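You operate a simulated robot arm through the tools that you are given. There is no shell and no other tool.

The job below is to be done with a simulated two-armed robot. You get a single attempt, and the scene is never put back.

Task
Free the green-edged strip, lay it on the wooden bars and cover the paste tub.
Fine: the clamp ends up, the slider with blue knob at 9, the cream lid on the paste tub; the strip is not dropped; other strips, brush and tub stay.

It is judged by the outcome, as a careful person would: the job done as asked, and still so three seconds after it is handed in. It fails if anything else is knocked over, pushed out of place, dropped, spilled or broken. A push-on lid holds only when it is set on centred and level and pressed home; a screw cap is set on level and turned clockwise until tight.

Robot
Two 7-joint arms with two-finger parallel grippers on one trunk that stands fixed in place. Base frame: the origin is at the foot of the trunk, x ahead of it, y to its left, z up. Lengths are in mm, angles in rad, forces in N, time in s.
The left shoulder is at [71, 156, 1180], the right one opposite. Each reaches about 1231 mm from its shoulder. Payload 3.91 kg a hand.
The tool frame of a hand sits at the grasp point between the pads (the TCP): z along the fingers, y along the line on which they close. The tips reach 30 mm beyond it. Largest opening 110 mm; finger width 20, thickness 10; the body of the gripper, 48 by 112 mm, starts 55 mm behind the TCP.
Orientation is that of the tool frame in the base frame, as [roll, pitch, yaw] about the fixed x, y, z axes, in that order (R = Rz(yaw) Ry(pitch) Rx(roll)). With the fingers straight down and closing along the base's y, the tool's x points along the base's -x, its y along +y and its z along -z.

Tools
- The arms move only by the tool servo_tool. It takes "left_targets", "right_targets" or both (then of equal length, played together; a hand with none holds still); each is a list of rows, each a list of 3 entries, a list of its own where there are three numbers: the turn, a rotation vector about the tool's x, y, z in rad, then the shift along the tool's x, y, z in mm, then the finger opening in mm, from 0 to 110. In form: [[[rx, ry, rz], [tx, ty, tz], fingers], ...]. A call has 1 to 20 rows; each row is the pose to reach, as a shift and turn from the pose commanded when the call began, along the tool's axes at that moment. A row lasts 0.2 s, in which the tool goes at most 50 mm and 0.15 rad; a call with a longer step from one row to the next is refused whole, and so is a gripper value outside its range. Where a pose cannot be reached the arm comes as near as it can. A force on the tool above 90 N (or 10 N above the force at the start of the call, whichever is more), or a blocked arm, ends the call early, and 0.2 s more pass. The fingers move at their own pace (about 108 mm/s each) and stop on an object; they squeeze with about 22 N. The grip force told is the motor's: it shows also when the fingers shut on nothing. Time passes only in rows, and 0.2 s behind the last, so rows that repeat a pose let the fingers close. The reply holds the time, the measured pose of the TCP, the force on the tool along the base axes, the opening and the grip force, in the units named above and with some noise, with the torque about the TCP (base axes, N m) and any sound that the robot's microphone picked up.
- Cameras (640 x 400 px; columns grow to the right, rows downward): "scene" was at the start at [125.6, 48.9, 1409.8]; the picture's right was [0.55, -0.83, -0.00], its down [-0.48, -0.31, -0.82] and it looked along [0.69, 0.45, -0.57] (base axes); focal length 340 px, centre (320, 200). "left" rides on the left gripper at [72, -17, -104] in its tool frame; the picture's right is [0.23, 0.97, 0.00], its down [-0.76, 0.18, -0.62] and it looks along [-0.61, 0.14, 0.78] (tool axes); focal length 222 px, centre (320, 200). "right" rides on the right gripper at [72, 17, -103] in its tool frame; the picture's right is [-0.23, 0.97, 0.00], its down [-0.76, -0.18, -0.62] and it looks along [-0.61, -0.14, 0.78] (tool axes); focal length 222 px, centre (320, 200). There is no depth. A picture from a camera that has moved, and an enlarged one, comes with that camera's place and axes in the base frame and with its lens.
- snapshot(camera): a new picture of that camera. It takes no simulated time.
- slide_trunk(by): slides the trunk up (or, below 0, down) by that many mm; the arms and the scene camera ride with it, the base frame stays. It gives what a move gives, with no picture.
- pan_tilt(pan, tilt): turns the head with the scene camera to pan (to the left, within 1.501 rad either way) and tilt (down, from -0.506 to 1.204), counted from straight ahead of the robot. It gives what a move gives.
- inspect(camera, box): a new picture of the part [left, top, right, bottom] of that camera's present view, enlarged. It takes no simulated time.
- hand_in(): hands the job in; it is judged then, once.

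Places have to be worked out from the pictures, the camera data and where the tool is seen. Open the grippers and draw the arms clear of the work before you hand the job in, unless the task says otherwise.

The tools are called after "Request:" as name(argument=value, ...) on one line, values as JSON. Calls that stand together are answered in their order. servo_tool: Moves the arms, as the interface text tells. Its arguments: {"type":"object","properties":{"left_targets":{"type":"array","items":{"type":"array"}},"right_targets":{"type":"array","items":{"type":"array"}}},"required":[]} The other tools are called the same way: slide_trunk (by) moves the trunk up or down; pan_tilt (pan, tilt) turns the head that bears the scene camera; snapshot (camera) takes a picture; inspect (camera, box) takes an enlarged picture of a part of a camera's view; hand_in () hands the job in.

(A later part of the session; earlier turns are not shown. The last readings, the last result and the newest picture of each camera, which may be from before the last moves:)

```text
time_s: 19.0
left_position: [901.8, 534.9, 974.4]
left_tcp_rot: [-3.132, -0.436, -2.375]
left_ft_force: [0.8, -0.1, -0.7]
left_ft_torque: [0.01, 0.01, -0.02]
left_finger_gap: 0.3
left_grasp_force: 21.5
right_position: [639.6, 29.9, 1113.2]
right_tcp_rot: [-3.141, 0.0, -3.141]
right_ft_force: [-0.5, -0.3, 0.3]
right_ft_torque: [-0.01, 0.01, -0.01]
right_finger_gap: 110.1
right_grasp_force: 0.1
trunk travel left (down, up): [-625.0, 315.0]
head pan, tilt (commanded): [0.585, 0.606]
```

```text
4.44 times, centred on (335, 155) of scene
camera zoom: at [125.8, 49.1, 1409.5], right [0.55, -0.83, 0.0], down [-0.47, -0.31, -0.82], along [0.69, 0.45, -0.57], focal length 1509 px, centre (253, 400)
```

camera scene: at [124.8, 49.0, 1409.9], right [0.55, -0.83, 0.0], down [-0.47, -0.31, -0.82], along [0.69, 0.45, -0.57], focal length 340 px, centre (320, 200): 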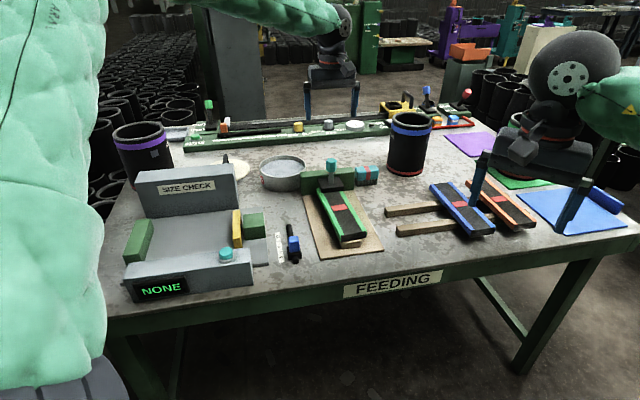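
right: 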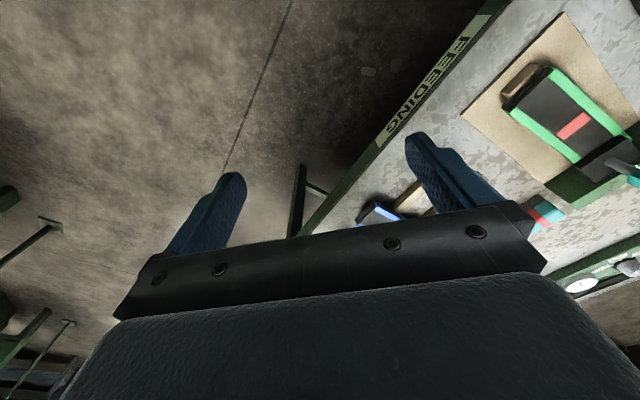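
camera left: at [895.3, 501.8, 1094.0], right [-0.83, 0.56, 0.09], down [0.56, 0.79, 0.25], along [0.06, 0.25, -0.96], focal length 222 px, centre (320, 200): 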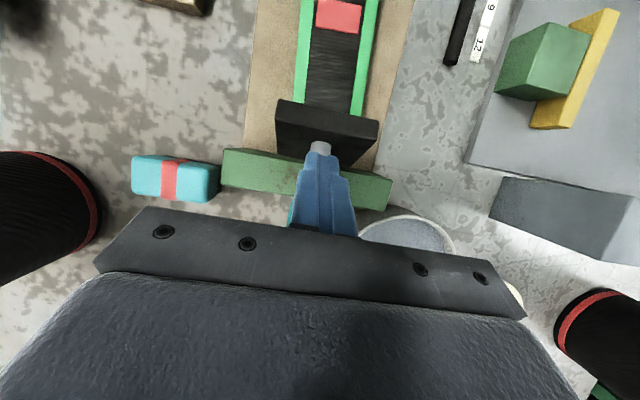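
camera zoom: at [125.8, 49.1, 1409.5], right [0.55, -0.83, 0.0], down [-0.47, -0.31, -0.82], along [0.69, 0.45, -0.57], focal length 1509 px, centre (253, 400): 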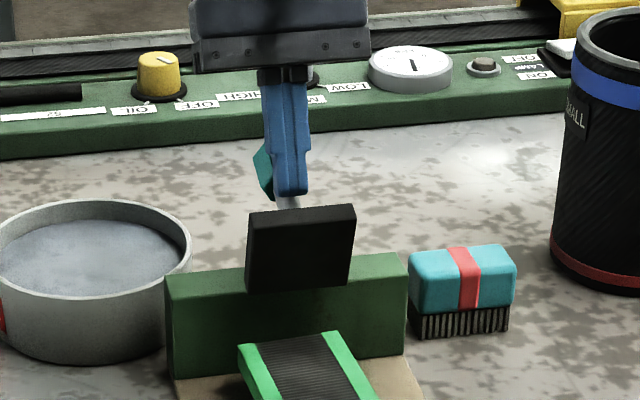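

The force is zero and the clamp stays up by itself at about 70°. I withdraw the left hand upward and back to vertical, then look at the clamp and the freed strip.

Request:
servo_tool(left_targets=[[[0, 0, 0], [3, 0, -15], 0], [[0, -0.1, 0], [12, 0, -28], 0], [[0, -0.2, 0], [24, 0, -36], 0], [[0, -0.3, 0], [34, 0, -42], 0], [[0, -0.434, 0], [44, 0, -56], 0], [[0, -0.434, 0], [54, 0, -76], 0]])

Request:
snapshot(camera="scene")

Request:
snapshot(camera="left")

```text
time_s: 20.4
left_position: [890.4, 523.1, 1066.0]
left_tcp_rot: [-3.133, -0.002, -2.373]
left_ft_force: [-0.8, 1.0, 0.6]
left_ft_torque: [0.01, 0.03, -0.02]
left_finger_gap: 0.0
left_grasp_force: 22.3
right_position: [641.2, 29.8, 1112.9]
right_tcp_rot: [3.142, -0.002, 3.141]
right_ft_force: [-0.4, 0.2, -0.2]
right_ft_torque: [0.02, -0.02, 0.0]
right_finger_gap: 109.9
right_grasp_force: 0.1
trunk travel left (down, up): [-625.0, 315.0]
head pan, tilt (commanded): [0.585, 0.606]
```

```text
taken
camera scene: at [126.1, 49.2, 1409.7], right [0.55, -0.83, 0.0], down [-0.48, -0.31, -0.82], along [0.69, 0.45, -0.57], focal length 340 px, centre (320, 200)
```

scene: 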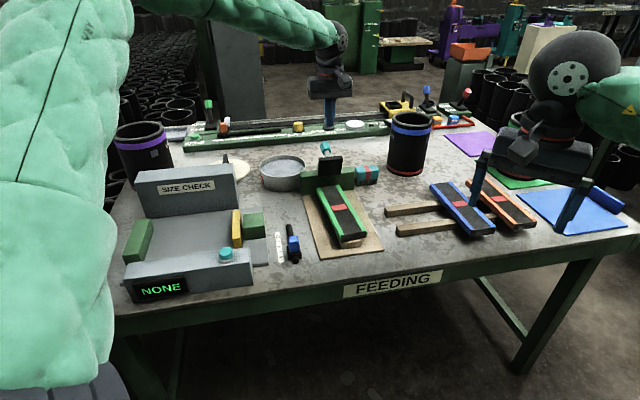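

```text
taken
camera left: at [850.2, 461.1, 1168.6], right [-0.84, 0.54, -0.01], down [0.42, 0.66, 0.62], along [0.34, 0.52, -0.78], focal length 222 px, centre (320, 200)
```

left: 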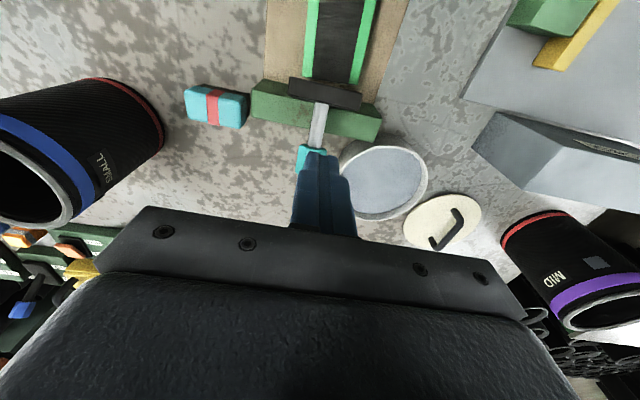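

The clamp stands fully up and the strip is still in place; the lid has a black bridge handle. I enlarge the strip, clamp and lid to get positions.

Request:
inspect(camera="scene", box=[295, 140, 395, 260])

Request:
inspect(camera="left", box=[320, 100, 500, 260])

Request:
inspect(camera="left", box=[230, 0, 430, 160])

Request:
inspect(camera="scene", box=[190, 130, 310, 205])

```text
3.33 times, centred on (345, 200) of scene
camera zoom: at [126.1, 49.2, 1409.7], right [0.55, -0.83, 0.0], down [-0.48, -0.31, -0.82], along [0.69, 0.45, -0.57], focal length 1132 px, centre (237, 200)
```

zoom: 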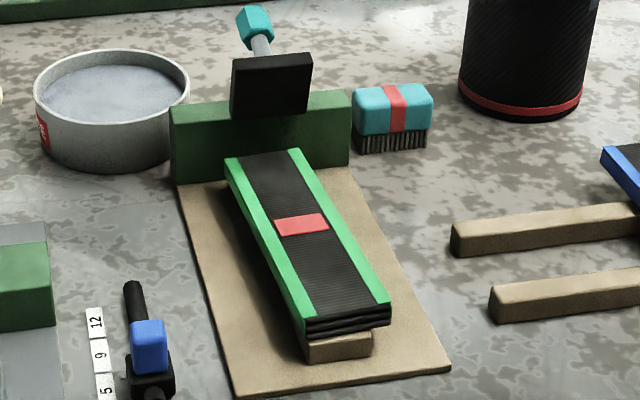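

```text
2.50 times, centred on (410, 180) of left
camera zoom: at [850.2, 461.1, 1168.6], right [-0.84, 0.54, -0.01], down [0.42, 0.66, 0.62], along [0.34, 0.52, -0.78], focal length 555 px, centre (95, 250)
```

zoom: 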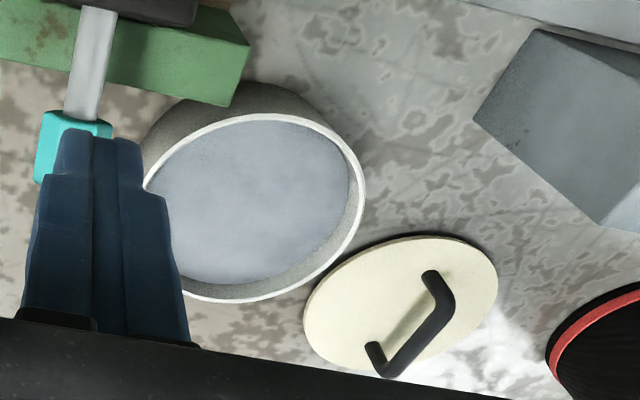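

```text
2.50 times, centred on (330, 80) of left
camera zoom: at [850.2, 461.1, 1168.6], right [-0.84, 0.54, -0.01], down [0.42, 0.66, 0.62], along [0.34, 0.52, -0.78], focal length 555 px, centre (295, 500)
```

zoom: 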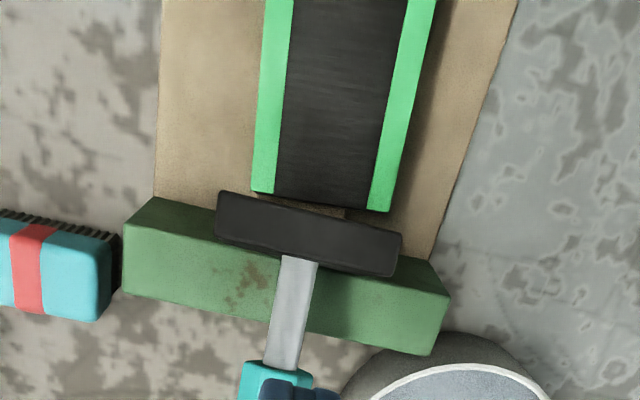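

```text
5.33 times, centred on (250, 168) of scene
camera zoom: at [126.1, 49.2, 1409.7], right [0.55, -0.83, 0.0], down [-0.48, -0.31, -0.82], along [0.69, 0.45, -0.57], focal length 1811 px, centre (693, 373)
```

zoom: 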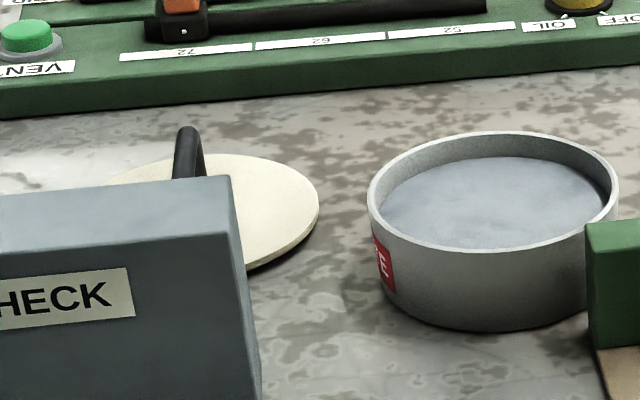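

The freed strip's centre is at about (799, 430), axis 49°, size about 230×70 mm. I bring the left hand over its middle with open fingers and, at the same time, move the right hand away to the right.

Request:
servo_tool(left_targets=[[[0, 0, -0.03], [33, -1, 0], 40], [[0, 0, -0.06], [66, -2, 0], 80], [[0, 0, -0.085], [100, -3, 10], 100], [[0, 0, -0.085], [130.3, -4, 30], 104], [[0, 0, -0.085], [130.3, -4, 65], 104], [[0, 0, -0.085], [130.3, -4, 95], 104], [[0, 0, -0.085], [130.3, -4, 106], 104]], right_targets=[[[0, 0, 0], [23, -40, -5], 110], [[0, 0, 0], [46, -80, -10], 110], [[0, 0, 0], [69, -120, -15], 110], [[0, 0, 0], [92, -160, -20], 110], [[0, 0, 0], [115, -200, -25], 110], [[0, 0, 0], [138, -240, -30], 110], [[0, 0, 0], [161, -280, -35], 110]])

Request:
snapshot(camera="left")

Request:
snapshot(camera="scene")

```text
time_s: 22.0
left_position: [797.2, 429.1, 962.5]
left_tcp_rot: [-3.13, 0.0, -2.287]
left_ft_force: [-0.4, 0.4, -0.4]
left_ft_torque: [-0.02, -0.04, -0.01]
left_finger_gap: 103.9
left_grasp_force: 0.1
right_position: [478.0, -250.9, 1148.5]
right_tcp_rot: [3.139, 0.001, -3.141]
right_ft_force: [0.1, 0.6, -0.1]
right_ft_torque: [-0.03, 0.0, -0.03]
right_finger_gap: 110.1
right_grasp_force: 0.1
trunk travel left (down, up): [-625.0, 315.0]
head pan, tilt (commanded): [0.585, 0.606]
```

```text
taken
camera left: at [763.2, 363.6, 1065.1], right [-0.88, 0.47, -0.01], down [0.36, 0.69, 0.62], along [0.3, 0.55, -0.78], focal length 222 px, centre (320, 200)
```

left: 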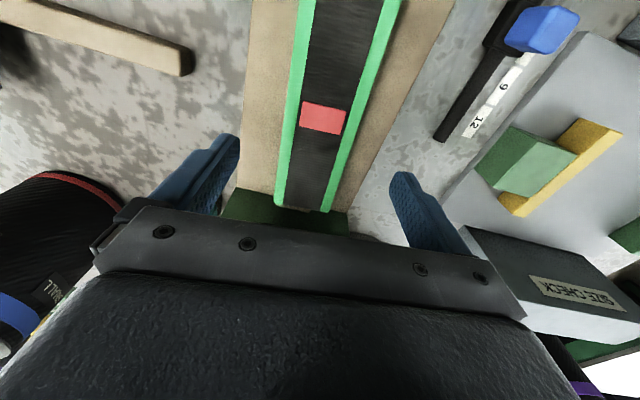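

```text
taken
camera scene: at [124.1, 47.5, 1410.1], right [0.55, -0.83, 0.0], down [-0.47, -0.31, -0.82], along [0.69, 0.45, -0.57], focal length 340 px, centre (320, 200)
```

scene: 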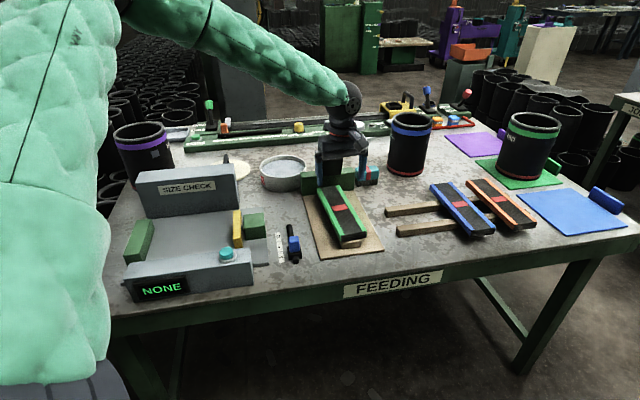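

The red band is nearly under the tool. I descend partway with a 2 mm correction and check the finger clearance at both edges.

Request:
servo_tool(left_targets=[[[0, 0, 0], [2, 1, 25], 104], [[0, 0, 0], [2, 2, 50], 104], [[0, 0, 0], [2, 2, 72], 104], [[0, 0, 0], [2, 2, 72], 104]])

Request:
snapshot(camera="left")

Request:
inspect(camera="scene", box=[290, 150, 390, 260])

```text
time_s: 23.0
left_position: [795.6, 428.5, 891.2]
left_tcp_rot: [-3.133, -0.003, -2.287]
left_ft_force: [1.3, -0.1, 0.5]
left_ft_torque: [0.02, -0.01, 0.01]
left_finger_gap: 104.2
left_grasp_force: 0.0
right_position: [478.9, -250.7, 1148.5]
right_tcp_rot: [3.14, 0.001, -3.141]
right_ft_force: [-0.5, 0.2, -0.1]
right_ft_torque: [0.01, -0.02, -0.01]
right_finger_gap: 109.7
right_grasp_force: 0.0
trunk travel left (down, up): [-625.0, 315.0]
head pan, tilt (commanded): [0.585, 0.606]
```

```text
taken
camera left: at [761.9, 362.4, 992.7], right [-0.88, 0.47, -0.01], down [0.36, 0.69, 0.62], along [0.3, 0.54, -0.78], focal length 222 px, centre (320, 200)
```

left: 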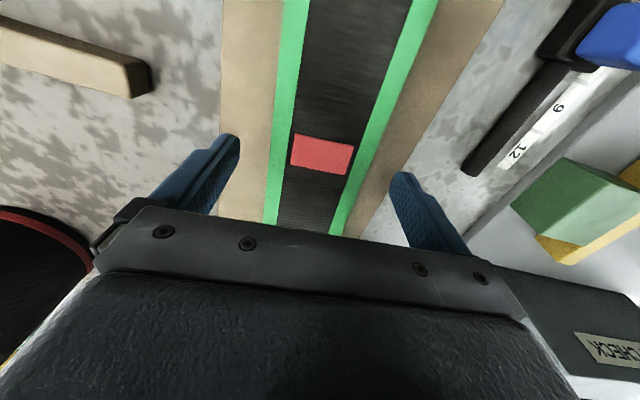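

```text
3.64 times, centred on (340, 205) of scene
camera zoom: at [125.0, 48.4, 1409.9], right [0.55, -0.83, 0.0], down [-0.47, -0.31, -0.82], along [0.69, 0.45, -0.57], focal length 1235 px, centre (247, 182)
```

zoom: 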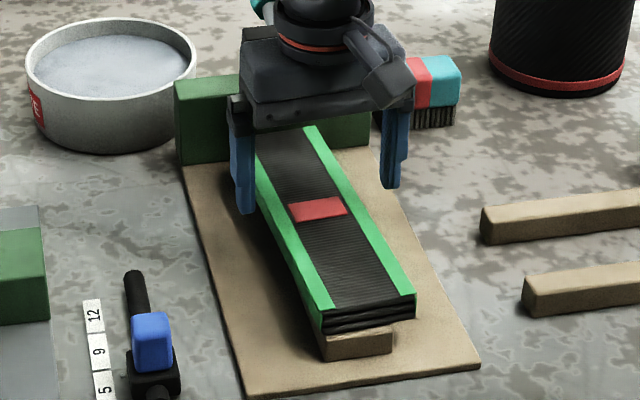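

The band sits exactly under the TCP and both fingers clear the edges. I lower to z≈853 (tips about 10 mm above the board) and close on the strip.

Request:
servo_tool(left_targets=[[[0, 0, 0], [0, 0, 14], 104], [[0, 0, 0], [0, 0, 28], 104], [[0, 0, 0], [0, 0, 38], 104], [[0, 0, 0], [0, 0, 38], 90], [[0, 0, 0], [0, 0, 38], 75], [[0, 0, 0], [0, 0, 38], 50], [[0, 0, 0], [0, 0, 38], 50], [[0, 0, 0], [0, 0, 38], 50]])

Request:
snapshot(camera="left")

Request:
inspect(camera="scene", box=[290, 150, 390, 260])

```text
time_s: 24.8
left_position: [796.8, 428.8, 853.1]
left_tcp_rot: [-3.133, -0.002, -2.288]
left_ft_force: [0.9, -0.9, 2.0]
left_ft_torque: [-0.06, -0.1, 0.04]
left_finger_gap: 69.7
left_grasp_force: 22.2
right_position: [479.6, -249.6, 1148.4]
right_tcp_rot: [3.14, 0.001, 3.14]
right_ft_force: [0.4, 0.0, 0.6]
right_ft_torque: [-0.03, -0.02, -0.03]
right_finger_gap: 109.8
right_grasp_force: 0.1
trunk travel left (down, up): [-625.0, 315.0]
head pan, tilt (commanded): [0.585, 0.606]
```

```text
taken
camera left: at [762.9, 362.2, 954.3], right [-0.88, 0.47, -0.01], down [0.36, 0.69, 0.62], along [0.3, 0.54, -0.78], focal length 222 px, centre (320, 200)
```

left: 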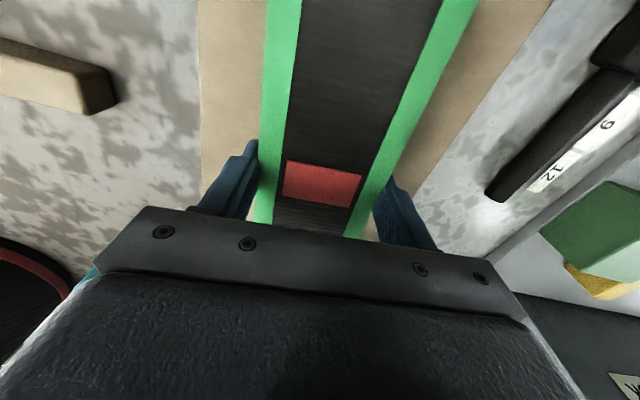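

```text
3.64 times, centred on (340, 205) of scene
camera zoom: at [125.7, 48.5, 1409.8], right [0.55, -0.83, 0.0], down [-0.48, -0.31, -0.82], along [0.69, 0.45, -0.57], focal length 1235 px, centre (247, 182)
```

zoom: 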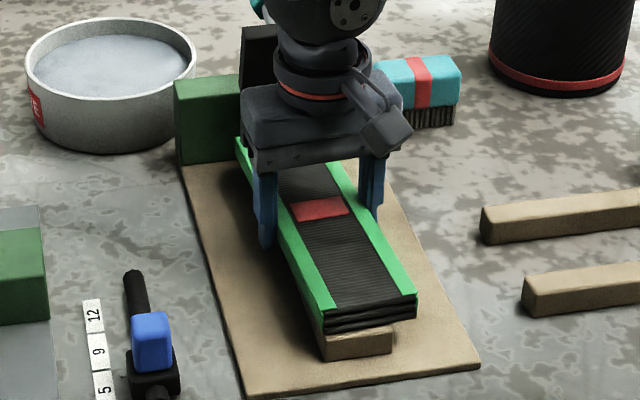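

The strip is held (gap 69.7 mm). I lift it slowly straight up and check that it comes level and free of the clamp.

Request:
servo_tool(left_targets=[[[0, 0, 0], [0, 0, -5], 50], [[0, 0, 0], [0, 0, -10], 50], [[0, 0, 0], [0, 0, -18], 50], [[0, 0, 0], [0, 0, -26], 50], [[0, 0, 0], [0, 0, -34], 50], [[0, 0, 0], [0, 0, -42], 50], [[0, 0, 0], [0, 0, -50], 50], [[0, 0, 0], [0, 0, -50], 50]])

Request:
snapshot(camera="scene")

Request:
snapshot(camera="left")

```text
time_s: 26.6
left_position: [796.6, 428.9, 902.0]
left_tcp_rot: [-3.133, -0.002, -2.286]
left_ft_force: [-0.7, 0.3, -0.4]
left_ft_torque: [0.01, 0.02, -0.01]
left_finger_gap: 69.2
left_grasp_force: 21.5
right_position: [478.5, -249.4, 1147.1]
right_tcp_rot: [3.14, 0.001, -3.14]
right_ft_force: [-0.5, 0.6, 0.2]
right_ft_torque: [0.0, -0.04, 0.01]
right_finger_gap: 109.9
right_grasp_force: 0.0
trunk travel left (down, up): [-625.0, 315.0]
head pan, tilt (commanded): [0.585, 0.606]
```

```text
taken
camera scene: at [126.0, 48.7, 1409.8], right [0.55, -0.83, 0.0], down [-0.48, -0.31, -0.82], along [0.69, 0.45, -0.57], focal length 340 px, centre (320, 200)
```

scene: 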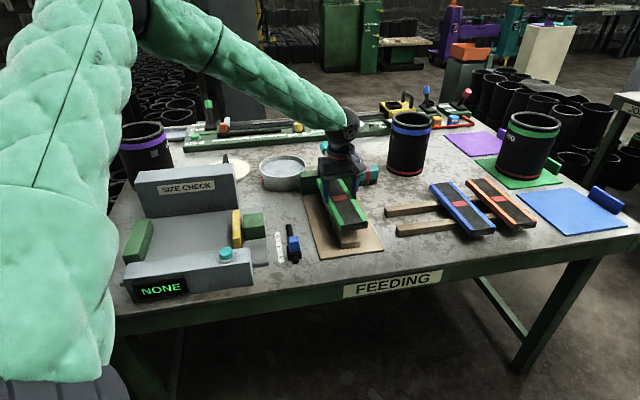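

```text
taken
camera left: at [762.3, 363.0, 1004.1], right [-0.88, 0.47, -0.01], down [0.36, 0.69, 0.62], along [0.3, 0.54, -0.78], focal length 222 px, centre (320, 200)
```

left: 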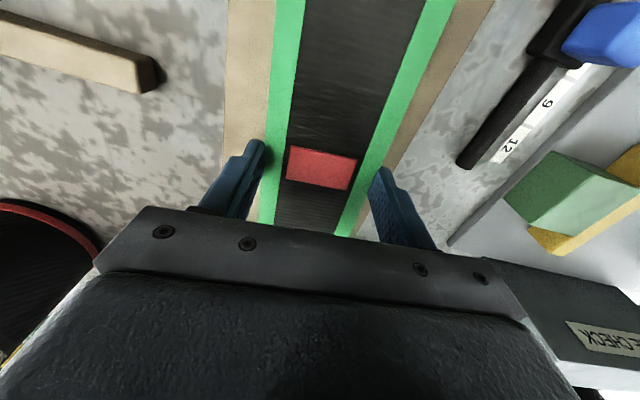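

The band now appears lower relative to the fingers than when I gripped it. I check closely whether the strip has slipped or really rises with the hand.

Request:
inspect(camera="scene", box=[295, 160, 385, 260])

Request:
inspect(camera="left", box=[220, 80, 420, 250])

```text
4.00 times, centred on (340, 210) of scene
camera zoom: at [126.0, 48.7, 1409.8], right [0.55, -0.83, 0.0], down [-0.48, -0.31, -0.82], along [0.69, 0.45, -0.57], focal length 1358 px, centre (240, 160)
```

zoom: 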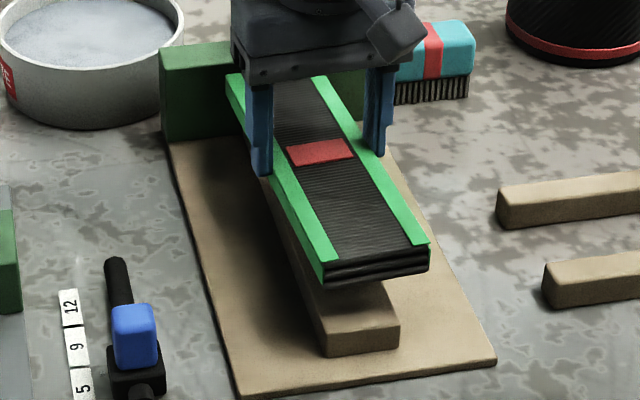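

```text
2.35 times, centred on (320, 165) of left
camera zoom: at [762.3, 363.0, 1004.1], right [-0.88, 0.47, -0.01], down [0.36, 0.69, 0.62], along [0.3, 0.54, -0.78], focal length 523 px, centre (320, 282)
```

zoom: 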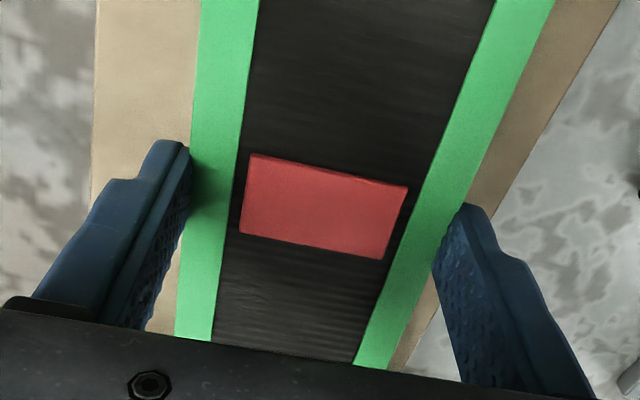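

The strip rose level by about 31 mm but slid 18 mm down in the pads, so only the fingertips hold it. I lower it straight back onto its block at once so that I can regrip.

Request:
servo_tool(left_targets=[[[0, 0, 0], [0, 0, 14], 50], [[0, 0, 0], [0, 0, 30], 50], [[0, 0, 0], [0, 0, 42], 50], [[0, 0, 0], [0, 0, 50], 50], [[0, 0, 0], [0, 0, 50], 50]])

Request:
inspect(camera="scene", box=[295, 160, 385, 260])

Request:
inspect(camera="left", box=[220, 80, 420, 250])

```text
time_s: 27.8
left_position: [796.2, 428.0, 852.5]
left_tcp_rot: [-3.133, 0.001, -2.289]
left_ft_force: [-5.8, 3.6, 20.5]
left_ft_torque: [0.37, 0.36, 0.28]
left_finger_gap: 69.7
left_grasp_force: 22.3
right_position: [477.3, -248.7, 1149.1]
right_tcp_rot: [3.141, 0.002, -3.14]
right_ft_force: [0.0, -0.4, -0.2]
right_ft_torque: [-0.01, -0.01, 0.02]
right_finger_gap: 110.0
right_grasp_force: 0.0
trunk travel left (down, up): [-625.0, 315.0]
head pan, tilt (commanded): [0.585, 0.606]
```

```text
4.00 times, centred on (340, 210) of scene
camera zoom: at [123.7, 48.0, 1409.9], right [0.55, -0.83, 0.0], down [-0.47, -0.31, -0.82], along [0.69, 0.45, -0.57], focal length 1358 px, centre (240, 160)
```

zoom: 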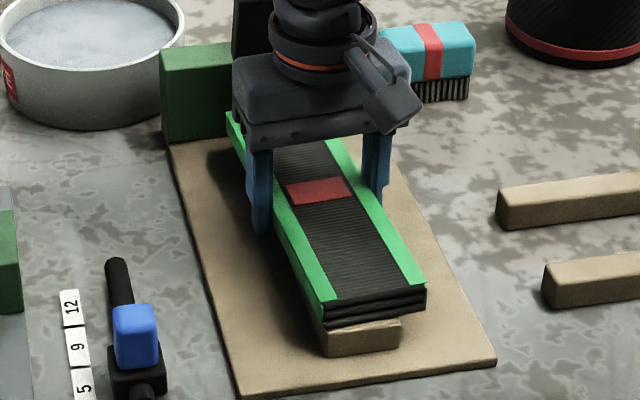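

```text
2.35 times, centred on (320, 165) of left
camera zoom: at [761.6, 362.1, 954.8], right [-0.88, 0.47, -0.01], down [0.36, 0.69, 0.62], along [0.3, 0.55, -0.78], focal length 523 px, centre (320, 282)
```

zoom: 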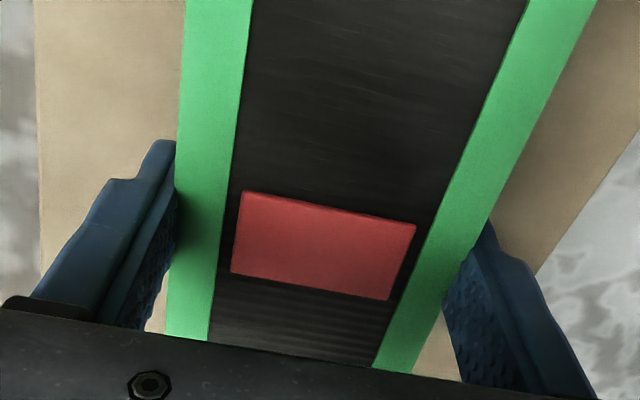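

The strip is back on its block, and the tool now reads a 20 N upward force from sliding friction in the grip. I hold a moment to see whether that force decays, which would mean the grip creeps.

Request:
servo_tool(left_targets=[[[0, 0, 0], [0, 0, 0], 50], [[0, 0, 0], [0, 0, 0], 50], [[0, 0, 0], [0, 0, 0], 50]])

```text
time_s: 28.6
left_position: [795.3, 428.0, 853.1]
left_tcp_rot: [-3.132, 0.0, -2.288]
left_ft_force: [-6.4, 2.5, 12.6]
left_ft_torque: [0.27, 0.31, 0.05]
left_finger_gap: 69.6
left_grasp_force: 21.6
right_position: [478.1, -249.7, 1148.2]
right_tcp_rot: [3.14, 0.001, 3.141]
right_ft_force: [0.3, -0.8, 0.0]
right_ft_torque: [0.01, 0.0, 0.02]
right_finger_gap: 109.8
right_grasp_force: 0.1
trunk travel left (down, up): [-625.0, 315.0]
head pan, tilt (commanded): [0.585, 0.606]
```

The force eases only slowly, so the grip creep is small. The raised pad leans slightly over the strip's far end, and most likely the strip rubbed on it while rising. I release to relieve the stress, regrip slightly lower, then slide the strip forward off the clamp while lifting only a little.

Request:
servo_tool(left_targets=[[[0, 0, 0], [0, 0, 0], 80], [[0, 0, 0], [0, 0, 2], 90], [[0, 0, 0], [0, 0, 4], 90], [[0, 0, 0], [0, 0, 4], 60], [[0, 0, 0], [0, 0, 4], 40], [[0, 0, 0], [0, 0, 4], 40], [[0, 0, 0], [0, 0, 4], 40]])

Request:
inspect(camera="left", box=[220, 80, 420, 250])

Request:
inspect(camera="scene", box=[295, 130, 385, 260])

```text
time_s: 30.2
left_position: [798.2, 428.1, 847.9]
left_tcp_rot: [-3.133, -0.001, -2.289]
left_ft_force: [0.3, 0.8, 0.4]
left_ft_torque: [0.05, 0.0, 0.0]
left_finger_gap: 69.6
left_grasp_force: 21.7
right_position: [477.9, -249.4, 1147.3]
right_tcp_rot: [3.141, 0.001, -3.141]
right_ft_force: [-0.6, 0.1, 0.4]
right_ft_torque: [-0.01, 0.02, -0.01]
right_finger_gap: 110.1
right_grasp_force: 0.0
trunk travel left (down, up): [-625.0, 315.0]
head pan, tilt (commanded): [0.585, 0.606]
```

```text
2.35 times, centred on (320, 165) of left
camera zoom: at [763.0, 362.3, 950.0], right [-0.88, 0.47, -0.01], down [0.36, 0.69, 0.62], along [0.3, 0.54, -0.78], focal length 523 px, centre (320, 282)
```

zoom: 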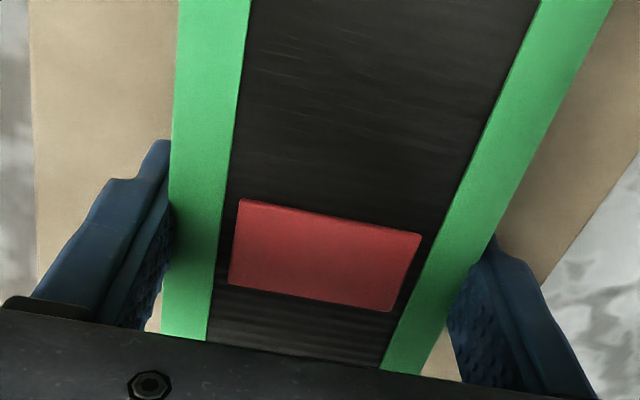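

```text
3.08 times, centred on (340, 195) of scene
camera zoom: at [125.8, 48.7, 1409.8], right [0.55, -0.83, 0.0], down [-0.48, -0.31, -0.82], along [0.69, 0.45, -0.57], focal length 1045 px, centre (258, 215)
```

zoom: 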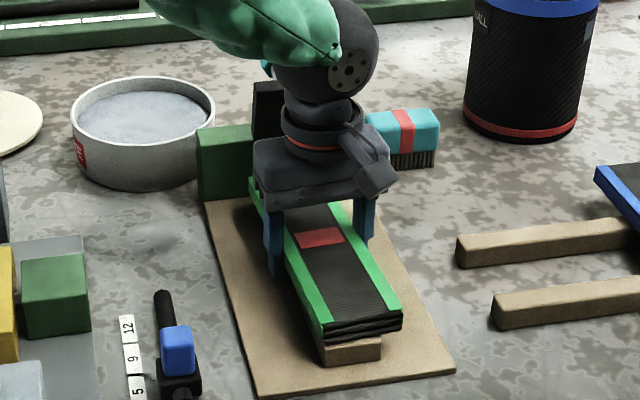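

The strip is regripped with no stress. I draw it forward along its own axis by 26 mm, rising only 4 mm, and read the force.

Request:
servo_tool(left_targets=[[[0, 0, 0], [3, 0, -1], 40], [[0, 0, 0], [8, 0, -2], 40], [[0, 0, 0], [14, 0, -3], 40], [[0, 0, 0], [20, 0, -4], 40], [[0, 0, 0], [26, 0, -4], 40]])

Request:
inspect(camera="left", box=[220, 80, 420, 250])

Request:
inspect(camera="scene", box=[295, 160, 385, 260])

```text
time_s: 31.4
left_position: [780.5, 408.6, 850.0]
left_tcp_rot: [-3.133, 0.0, -2.29]
left_ft_force: [-0.1, 0.1, -1.8]
left_ft_torque: [0.0, 0.01, -0.04]
left_finger_gap: 69.7
left_grasp_force: 22.1
right_position: [478.9, -248.7, 1148.3]
right_tcp_rot: [-3.141, 0.001, -3.142]
right_ft_force: [0.5, 0.5, 0.0]
right_ft_torque: [-0.02, -0.01, 0.04]
right_finger_gap: 109.9
right_grasp_force: 0.1
trunk travel left (down, up): [-625.0, 315.0]
head pan, tilt (commanded): [0.585, 0.606]
```

```text
2.35 times, centred on (320, 165) of left
camera zoom: at [746.1, 342.5, 953.4], right [-0.88, 0.47, -0.01], down [0.36, 0.7, 0.62], along [0.3, 0.54, -0.78], focal length 523 px, centre (320, 282)
```

zoom: 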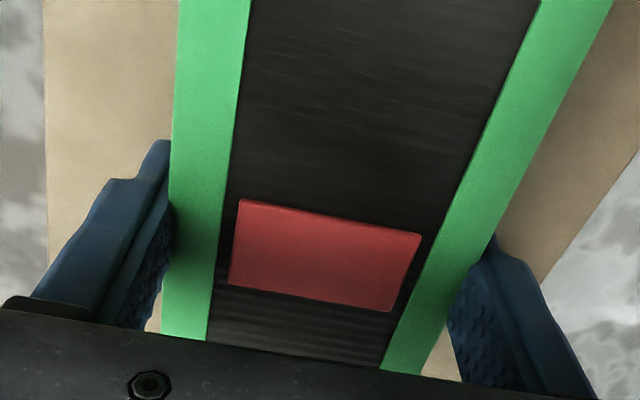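

```text
4.00 times, centred on (340, 210) of scene
camera zoom: at [125.7, 48.6, 1409.8], right [0.55, -0.83, 0.0], down [-0.48, -0.31, -0.82], along [0.69, 0.45, -0.57], focal length 1358 px, centre (240, 160)
```

zoom: 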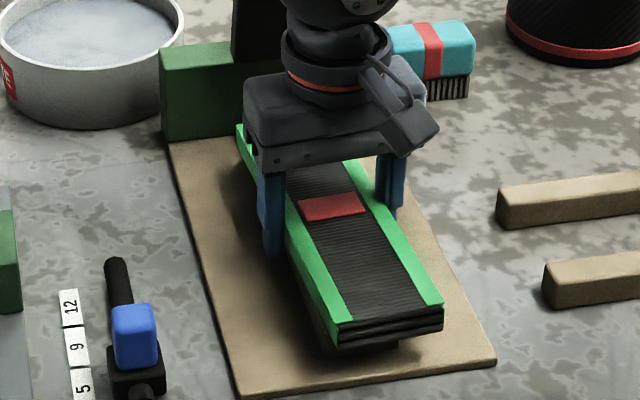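

The strip follows the hand exactly with only about 2 N of weight. I lift now, still easing a little further from the clamp, and check for slip.

Request:
servo_tool(left_targets=[[[0, 0, 0], [4, 0, -5], 40], [[0, 0, 0], [8, 0, -12], 40], [[0, 0, 0], [12, 0, -20], 40], [[0, 0, 0], [14, 0, -30], 40], [[0, 0, 0], [14, 0, -40], 40], [[0, 0, 0], [14, 0, -50], 40]])

Request:
inspect(camera="left", box=[220, 80, 420, 250])

Request:
inspect(camera="scene", box=[295, 140, 405, 260])

```text
time_s: 32.8
left_position: [770.0, 397.3, 901.7]
left_tcp_rot: [-3.134, -0.002, -2.286]
left_ft_force: [-0.3, -0.2, -0.9]
left_ft_torque: [-0.02, 0.0, -0.01]
left_finger_gap: 69.6
left_grasp_force: 22.1
right_position: [478.1, -249.2, 1149.1]
right_tcp_rot: [-3.141, 0.0, 3.141]
right_ft_force: [-0.2, 0.5, -0.1]
right_ft_torque: [0.01, 0.0, -0.02]
right_finger_gap: 110.1
right_grasp_force: 0.1
trunk travel left (down, up): [-625.0, 315.0]
head pan, tilt (commanded): [0.585, 0.606]
```

```text
2.35 times, centred on (320, 165) of left
camera zoom: at [735.7, 332.1, 1004.0], right [-0.88, 0.47, -0.01], down [0.36, 0.69, 0.62], along [0.3, 0.54, -0.78], focal length 523 px, centre (320, 282)
```

zoom: 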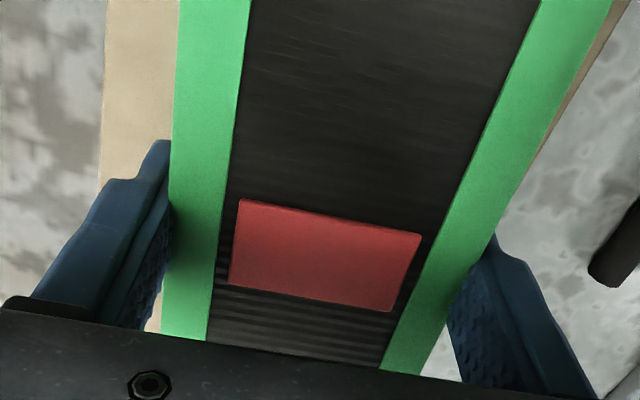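

```text
3.33 times, centred on (350, 200) of scene
camera zoom: at [125.3, 48.5, 1409.8], right [0.55, -0.83, 0.0], down [-0.47, -0.31, -0.82], along [0.69, 0.45, -0.57], focal length 1132 px, centre (220, 200)
```

zoom: 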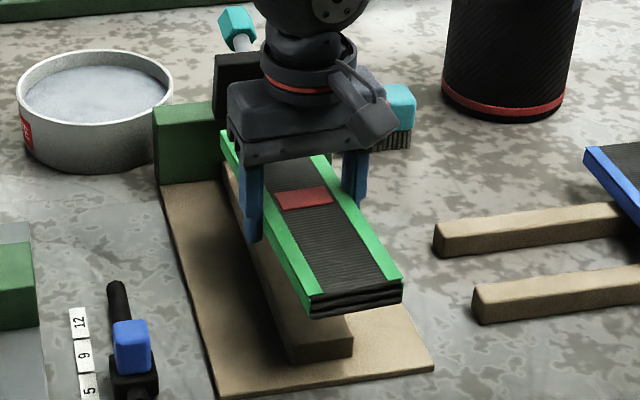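

The strip is held firmly with no slip. I raise it further and carry it over the free left part of the bars, whose centre I estimate at (925, 237), turning it to match the blue strip.

Request:
servo_tool(left_targets=[[[0, 0, 0], [0, 0, -12], 40], [[0, 0, 0], [0, 0, -26], 40], [[0, 0, 0], [0, 0, -42], 40], [[0, 0, 0.005], [2, -12, -55], 40], [[0, 0, 0.01], [4, -35, -60], 40], [[0, 0, 0.02], [7, -62, -60], 40], [[0, 0, 0.03], [10, -90, -60], 40], [[0, 0, 0.04], [13, -118, -60], 40], [[0, 0, 0.05], [15, -146, -60], 40], [[0, 0, 0.05], [17, -174, -60], 40], [[0, 0, 0.05], [19, -200, -60], 40], [[0, 0, 0.05], [20, -215, -60], 40], [[0, 0, 0.05], [20, -222, -60], 40], [[0, 0, 0.05], [20, -222, -60], 40]])

Request:
snapshot(camera="left")

Request:
snapshot(camera="scene")

```text
time_s: 35.8
left_position: [897.7, 255.3, 974.2]
left_tcp_rot: [-3.131, -0.003, -2.337]
left_ft_force: [0.3, -0.2, -0.6]
left_ft_torque: [0.03, 0.01, 0.04]
left_finger_gap: 69.5
left_grasp_force: 22.3
left hand out of reach, approached as far as the arm can: row 11, 12, 13, 14
right_position: [478.2, -249.0, 1148.9]
right_tcp_rot: [-3.141, 0.001, 3.141]
right_ft_force: [0.4, -0.3, -0.9]
right_ft_torque: [0.0, 0.03, -0.01]
right_finger_gap: 110.0
right_grasp_force: 0.0
trunk travel left (down, up): [-625.0, 315.0]
head pan, tilt (commanded): [0.585, 0.606]
```

```text
taken
camera left: at [860.9, 191.0, 1077.8], right [-0.86, 0.51, -0.01], down [0.4, 0.68, 0.62], along [0.32, 0.53, -0.78], focal length 222 px, centre (320, 200)
```

left: 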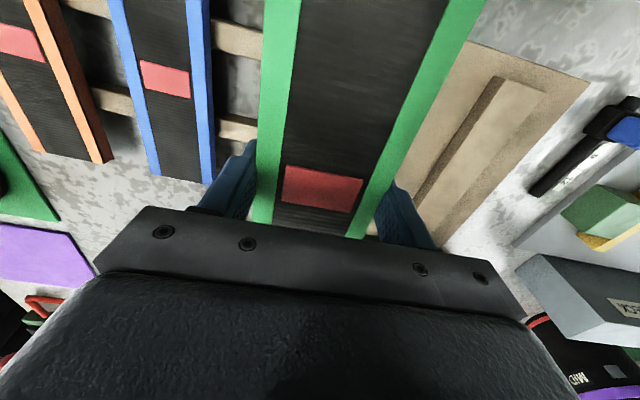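

```text
taken
camera scene: at [125.6, 48.6, 1409.8], right [0.55, -0.83, 0.0], down [-0.48, -0.31, -0.82], along [0.69, 0.45, -0.57], focal length 340 px, centre (320, 200)
```

scene: 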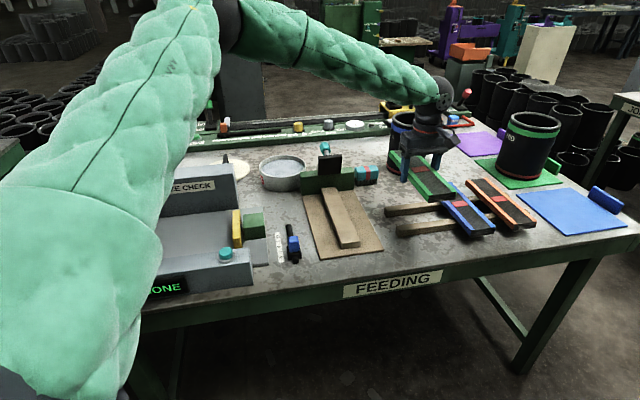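

The left arm reaches only (898, 255) with this hand angle, near a joint limit, so the strip is over the bars but close to their left ends. I raise the trunk 150 mm so the forearm slopes more, and will then come down again nearer the target.

Request:
slide_trunk(by=150)

Request:
snapshot(camera="left")

Request:
snapshot(camera="scene")

```text
time_s: 37.5
left_position: [900.0, 254.2, 1123.7]
left_tcp_rot: [-3.133, 0.0, -2.341]
left_ft_force: [-1.2, -0.2, -0.7]
left_ft_torque: [0.03, -0.01, 0.01]
left_finger_gap: 69.8
left_grasp_force: 21.7
right_position: [478.9, -248.7, 1297.5]
right_tcp_rot: [3.141, -0.003, -3.14]
right_ft_force: [1.1, -0.8, 0.0]
right_ft_torque: [-0.02, -0.03, -0.01]
right_finger_gap: 110.0
right_grasp_force: 0.1
trunk travel left (down, up): [-775.0, 165.0]
head pan, tilt (commanded): [0.585, 0.606]
```

```text
taken
camera left: at [861.4, 191.0, 1227.2], right [-0.86, 0.51, -0.01], down [0.4, 0.68, 0.62], along [0.32, 0.53, -0.78], focal length 222 px, centre (320, 200)
```

left: 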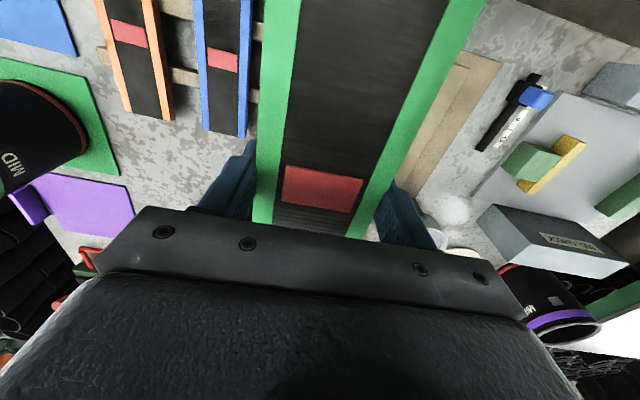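

```text
taken
camera scene: at [126.2, 48.5, 1559.6], right [0.55, -0.83, 0.0], down [-0.48, -0.31, -0.82], along [0.69, 0.45, -0.57], focal length 340 px, centre (320, 200)
```

scene: 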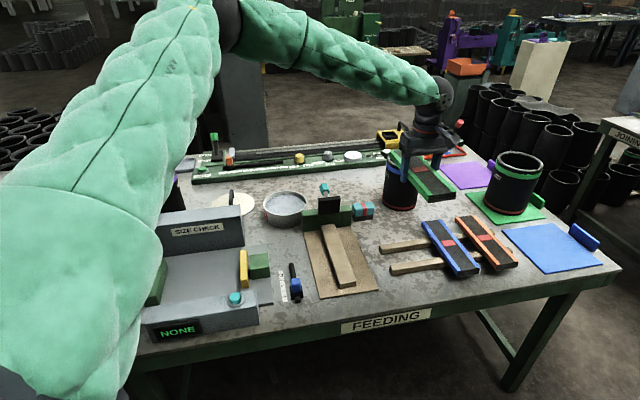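

The raised camera gives a second viewpoint. I enlarge the bars to get their exact position and height.

Request:
inspect(camera="scene", box=[370, 205, 530, 285])

Request:
inspect(camera="left", box=[90, 0, 290, 160])

```text
4.00 times, centred on (450, 245) of scene
camera zoom: at [126.2, 48.5, 1559.6], right [0.55, -0.83, 0.0], down [-0.48, -0.31, -0.82], along [0.69, 0.45, -0.57], focal length 1358 px, centre (-200, 20)
```

zoom: 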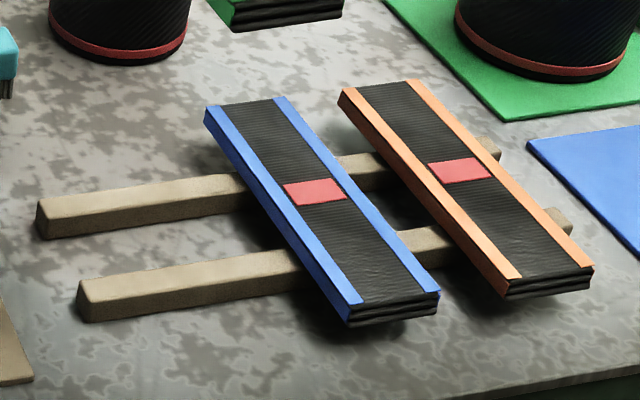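

```text
2.50 times, centred on (190, 80) of left
camera zoom: at [861.4, 191.0, 1227.2], right [-0.86, 0.51, -0.01], down [0.4, 0.68, 0.62], along [0.32, 0.53, -0.78], focal length 555 px, centre (645, 500)
```

zoom: 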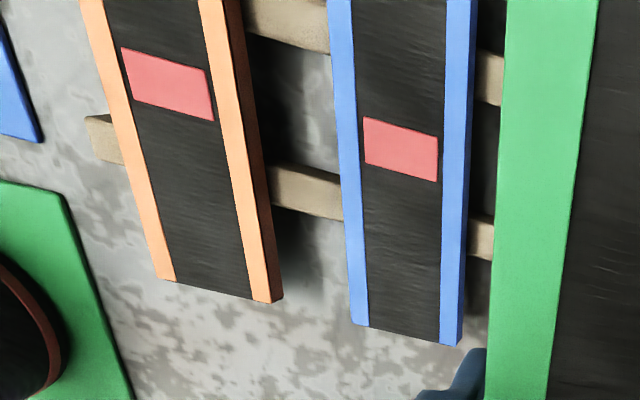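

The blue strip's top is at z≈848, so the bars' tops are at about 830 and their left ends about 205 mm left of the blue strip's centre. The present spot is already on both bars with about 23 mm margin. I lower 40 mm first and see whether the arm can now get nearer the middle of the free stretch.

Request:
servo_tool(left_targets=[[[0, 0, 0], [0, 0, 15], 40], [[0, 0, 0], [0, 0, 30], 40], [[0, 0, 0], [0, 0, 40], 40]])

```text
time_s: 38.3
left_position: [888.0, 262.5, 1091.1]
left_tcp_rot: [-3.132, 0.001, -2.338]
left_ft_force: [-0.2, 0.8, -0.6]
left_ft_torque: [0.02, -0.03, -0.02]
left_finger_gap: 69.6
left_grasp_force: 21.9
left hand out of reach, approached as far as the arm can: row 1, 2, 3
right_position: [479.1, -250.5, 1297.3]
right_tcp_rot: [-3.141, -0.001, -3.141]
right_ft_force: [-1.0, 0.2, -0.1]
right_ft_torque: [0.0, 0.01, 0.02]
right_finger_gap: 109.9
right_grasp_force: 0.0
trunk travel left (down, up): [-775.0, 165.0]
head pan, tilt (commanded): [0.585, 0.606]
```

Lowering the hand relative to the shoulder shortens the reach, so I need the opposite: hand high relative to the shoulder and trunk low. I raise the hand 140 mm first, see where it gets to, and then let the trunk carry it down.

Request:
servo_tool(left_targets=[[[0, 0, 0], [0, 0, -30], 40], [[0, 0, 0], [0, 0, -65], 40], [[0, 0, 0], [0, 0, -100], 40], [[0, 0, 0], [0, 0, -130], 40], [[0, 0, 0], [0, 0, -150], 40], [[0, 0, 0], [0, 0, -150], 40]])

```text
time_s: 39.7
left_position: [886.5, 263.2, 1240.6]
left_tcp_rot: [-3.133, -0.003, -2.339]
left_ft_force: [-0.4, 0.4, -1.1]
left_ft_torque: [0.03, -0.02, 0.02]
left_finger_gap: 69.7
left_grasp_force: 21.6
right_position: [479.2, -250.6, 1298.9]
right_tcp_rot: [3.141, -0.002, -3.141]
right_ft_force: [0.7, 0.4, -0.8]
right_ft_torque: [0.0, 0.01, 0.02]
right_finger_gap: 110.1
right_grasp_force: 0.0
trunk travel left (down, up): [-775.0, 165.0]
head pan, tilt (commanded): [0.585, 0.606]
```

The commanded pose follows the reachable one. Now, with the hand higher relative to the shoulder, I shift 39 mm toward the target spot at (920, 243).

Request:
servo_tool(left_targets=[[[0, 0, 0], [-3, -13, 0], 40], [[0, 0, 0], [-6, -26, 0], 40], [[0, 0, 0], [-8.4, -38.3, 0], 40], [[0, 0, 0], [-8.4, -38.3, 0], 40]])

Request:
snapshot(camera="left")

```text
time_s: 40.7
left_position: [919.5, 243.1, 1242.1]
left_tcp_rot: [-3.13, -0.002, -2.339]
left_ft_force: [-0.5, 0.3, -0.2]
left_ft_torque: [-0.01, -0.02, 0.01]
left_finger_gap: 69.5
left_grasp_force: 21.8
right_position: [478.5, -248.3, 1297.1]
right_tcp_rot: [-3.141, 0.0, 3.141]
right_ft_force: [0.1, -0.7, -0.3]
right_ft_torque: [0.04, -0.01, 0.02]
right_finger_gap: 110.1
right_grasp_force: 0.0
trunk travel left (down, up): [-775.0, 165.0]
head pan, tilt (commanded): [0.585, 0.606]
```

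```text
taken
camera left: at [881.5, 179.2, 1344.7], right [-0.86, 0.51, -0.01], down [0.4, 0.68, 0.62], along [0.32, 0.53, -0.78], focal length 222 px, centre (320, 200)
```

left: 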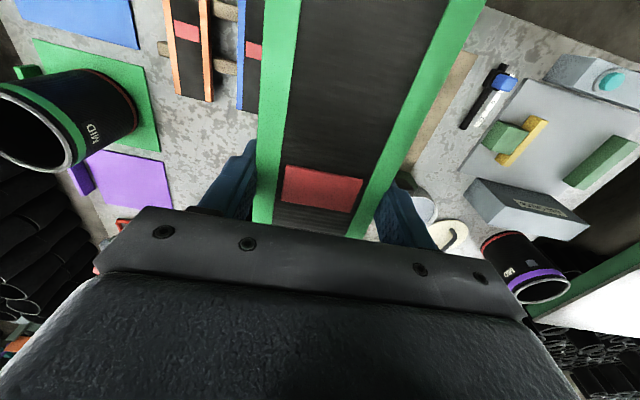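

The hand is now above (919.5, 243). I lower the trunk so the strip comes straight down, in stages.

Request:
slide_trunk(by=-200)

Request:
snapshot(camera="scene")

Request:
snapshot(camera="left")

```text
time_s: 42.9
left_position: [919.1, 242.6, 1042.1]
left_tcp_rot: [-3.13, -0.001, -2.338]
left_ft_force: [0.1, 0.6, 0.2]
left_ft_torque: [0.02, -0.01, 0.0]
left_finger_gap: 69.8
left_grasp_force: 21.9
right_position: [477.7, -249.5, 1097.9]
right_tcp_rot: [3.14, 0.0, 3.14]
right_ft_force: [0.2, 0.5, -0.1]
right_ft_torque: [0.0, 0.03, 0.02]
right_finger_gap: 110.0
right_grasp_force: 0.0
trunk travel left (down, up): [-575.0, 365.0]
head pan, tilt (commanded): [0.585, 0.606]
```

```text
taken
camera scene: at [125.5, 48.6, 1359.9], right [0.55, -0.83, 0.0], down [-0.47, -0.31, -0.82], along [0.69, 0.45, -0.57], focal length 340 px, centre (320, 200)
```

scene: 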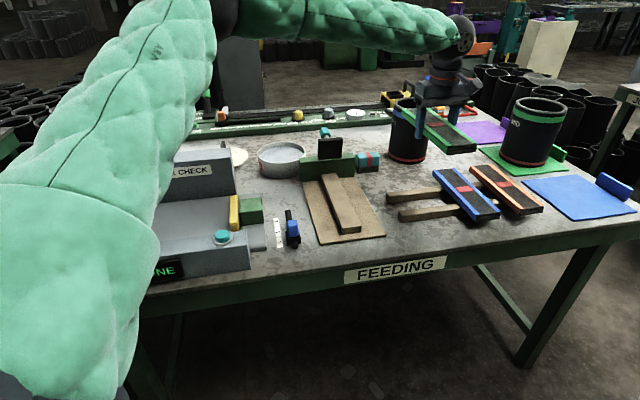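

```text
taken
camera left: at [881.3, 179.1, 1144.9], right [-0.86, 0.51, -0.01], down [0.4, 0.68, 0.62], along [0.32, 0.53, -0.78], focal length 222 px, centre (320, 200)
```

left: 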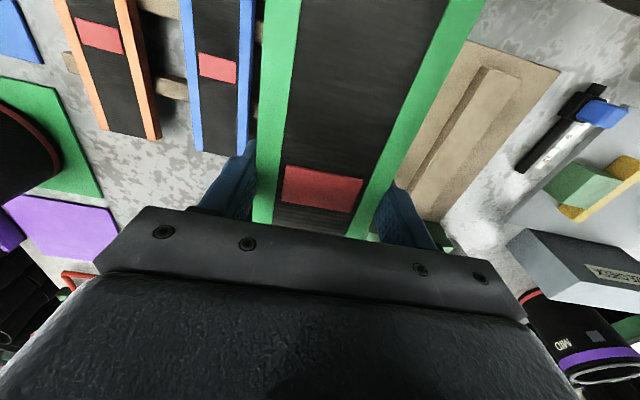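

The strip is steady in the grip. I lower the trunk another 130 mm and check the clearance to the blue strip and the bars.

Request:
slide_trunk(by=-130)

Request:
snapshot(camera="left")

Request:
inspect(camera="scene", box=[360, 90, 560, 230])

```text
time_s: 44.5
left_position: [918.6, 242.6, 912.8]
left_tcp_rot: [-3.131, 0.0, -2.339]
left_ft_force: [0.7, 0.0, -0.9]
left_ft_torque: [0.0, 0.0, 0.01]
left_finger_gap: 69.5
left_grasp_force: 22.1
right_position: [478.9, -250.0, 967.7]
right_tcp_rot: [-3.141, 0.001, -3.141]
right_ft_force: [0.4, -1.1, -0.1]
right_ft_torque: [-0.02, 0.0, 0.0]
right_finger_gap: 110.2
right_grasp_force: 0.0
trunk travel left (down, up): [-445.0, 495.0]
head pan, tilt (commanded): [0.585, 0.606]
```

```text
taken
camera left: at [881.2, 179.1, 1015.1], right [-0.86, 0.51, -0.01], down [0.4, 0.68, 0.62], along [0.32, 0.53, -0.78], focal length 222 px, centre (320, 200)
```

left: 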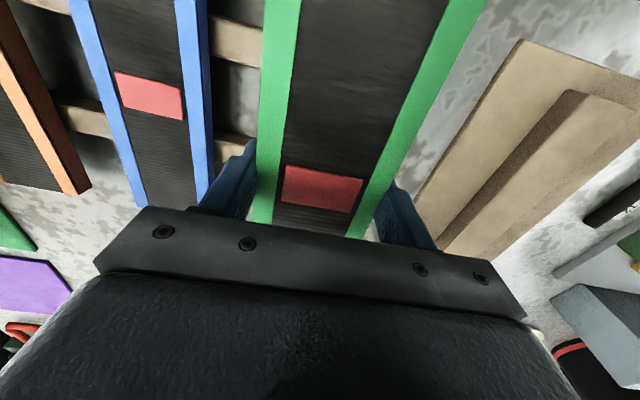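

```text
2.86 times, centred on (460, 160) of scene
camera zoom: at [125.4, 48.6, 1230.0], right [0.55, -0.83, 0.0], down [-0.47, -0.31, -0.82], along [0.69, 0.45, -0.57], focal length 970 px, centre (-80, 314)
```

zoom: 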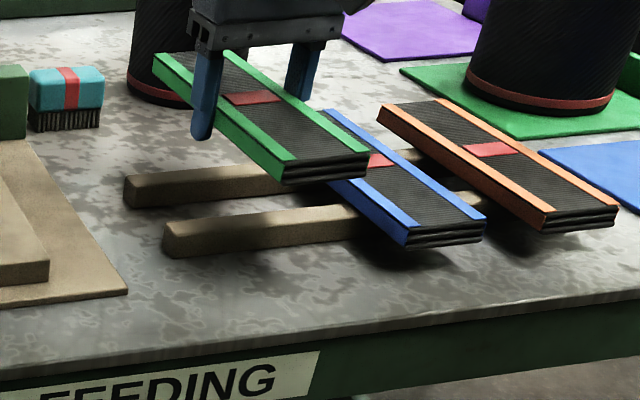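

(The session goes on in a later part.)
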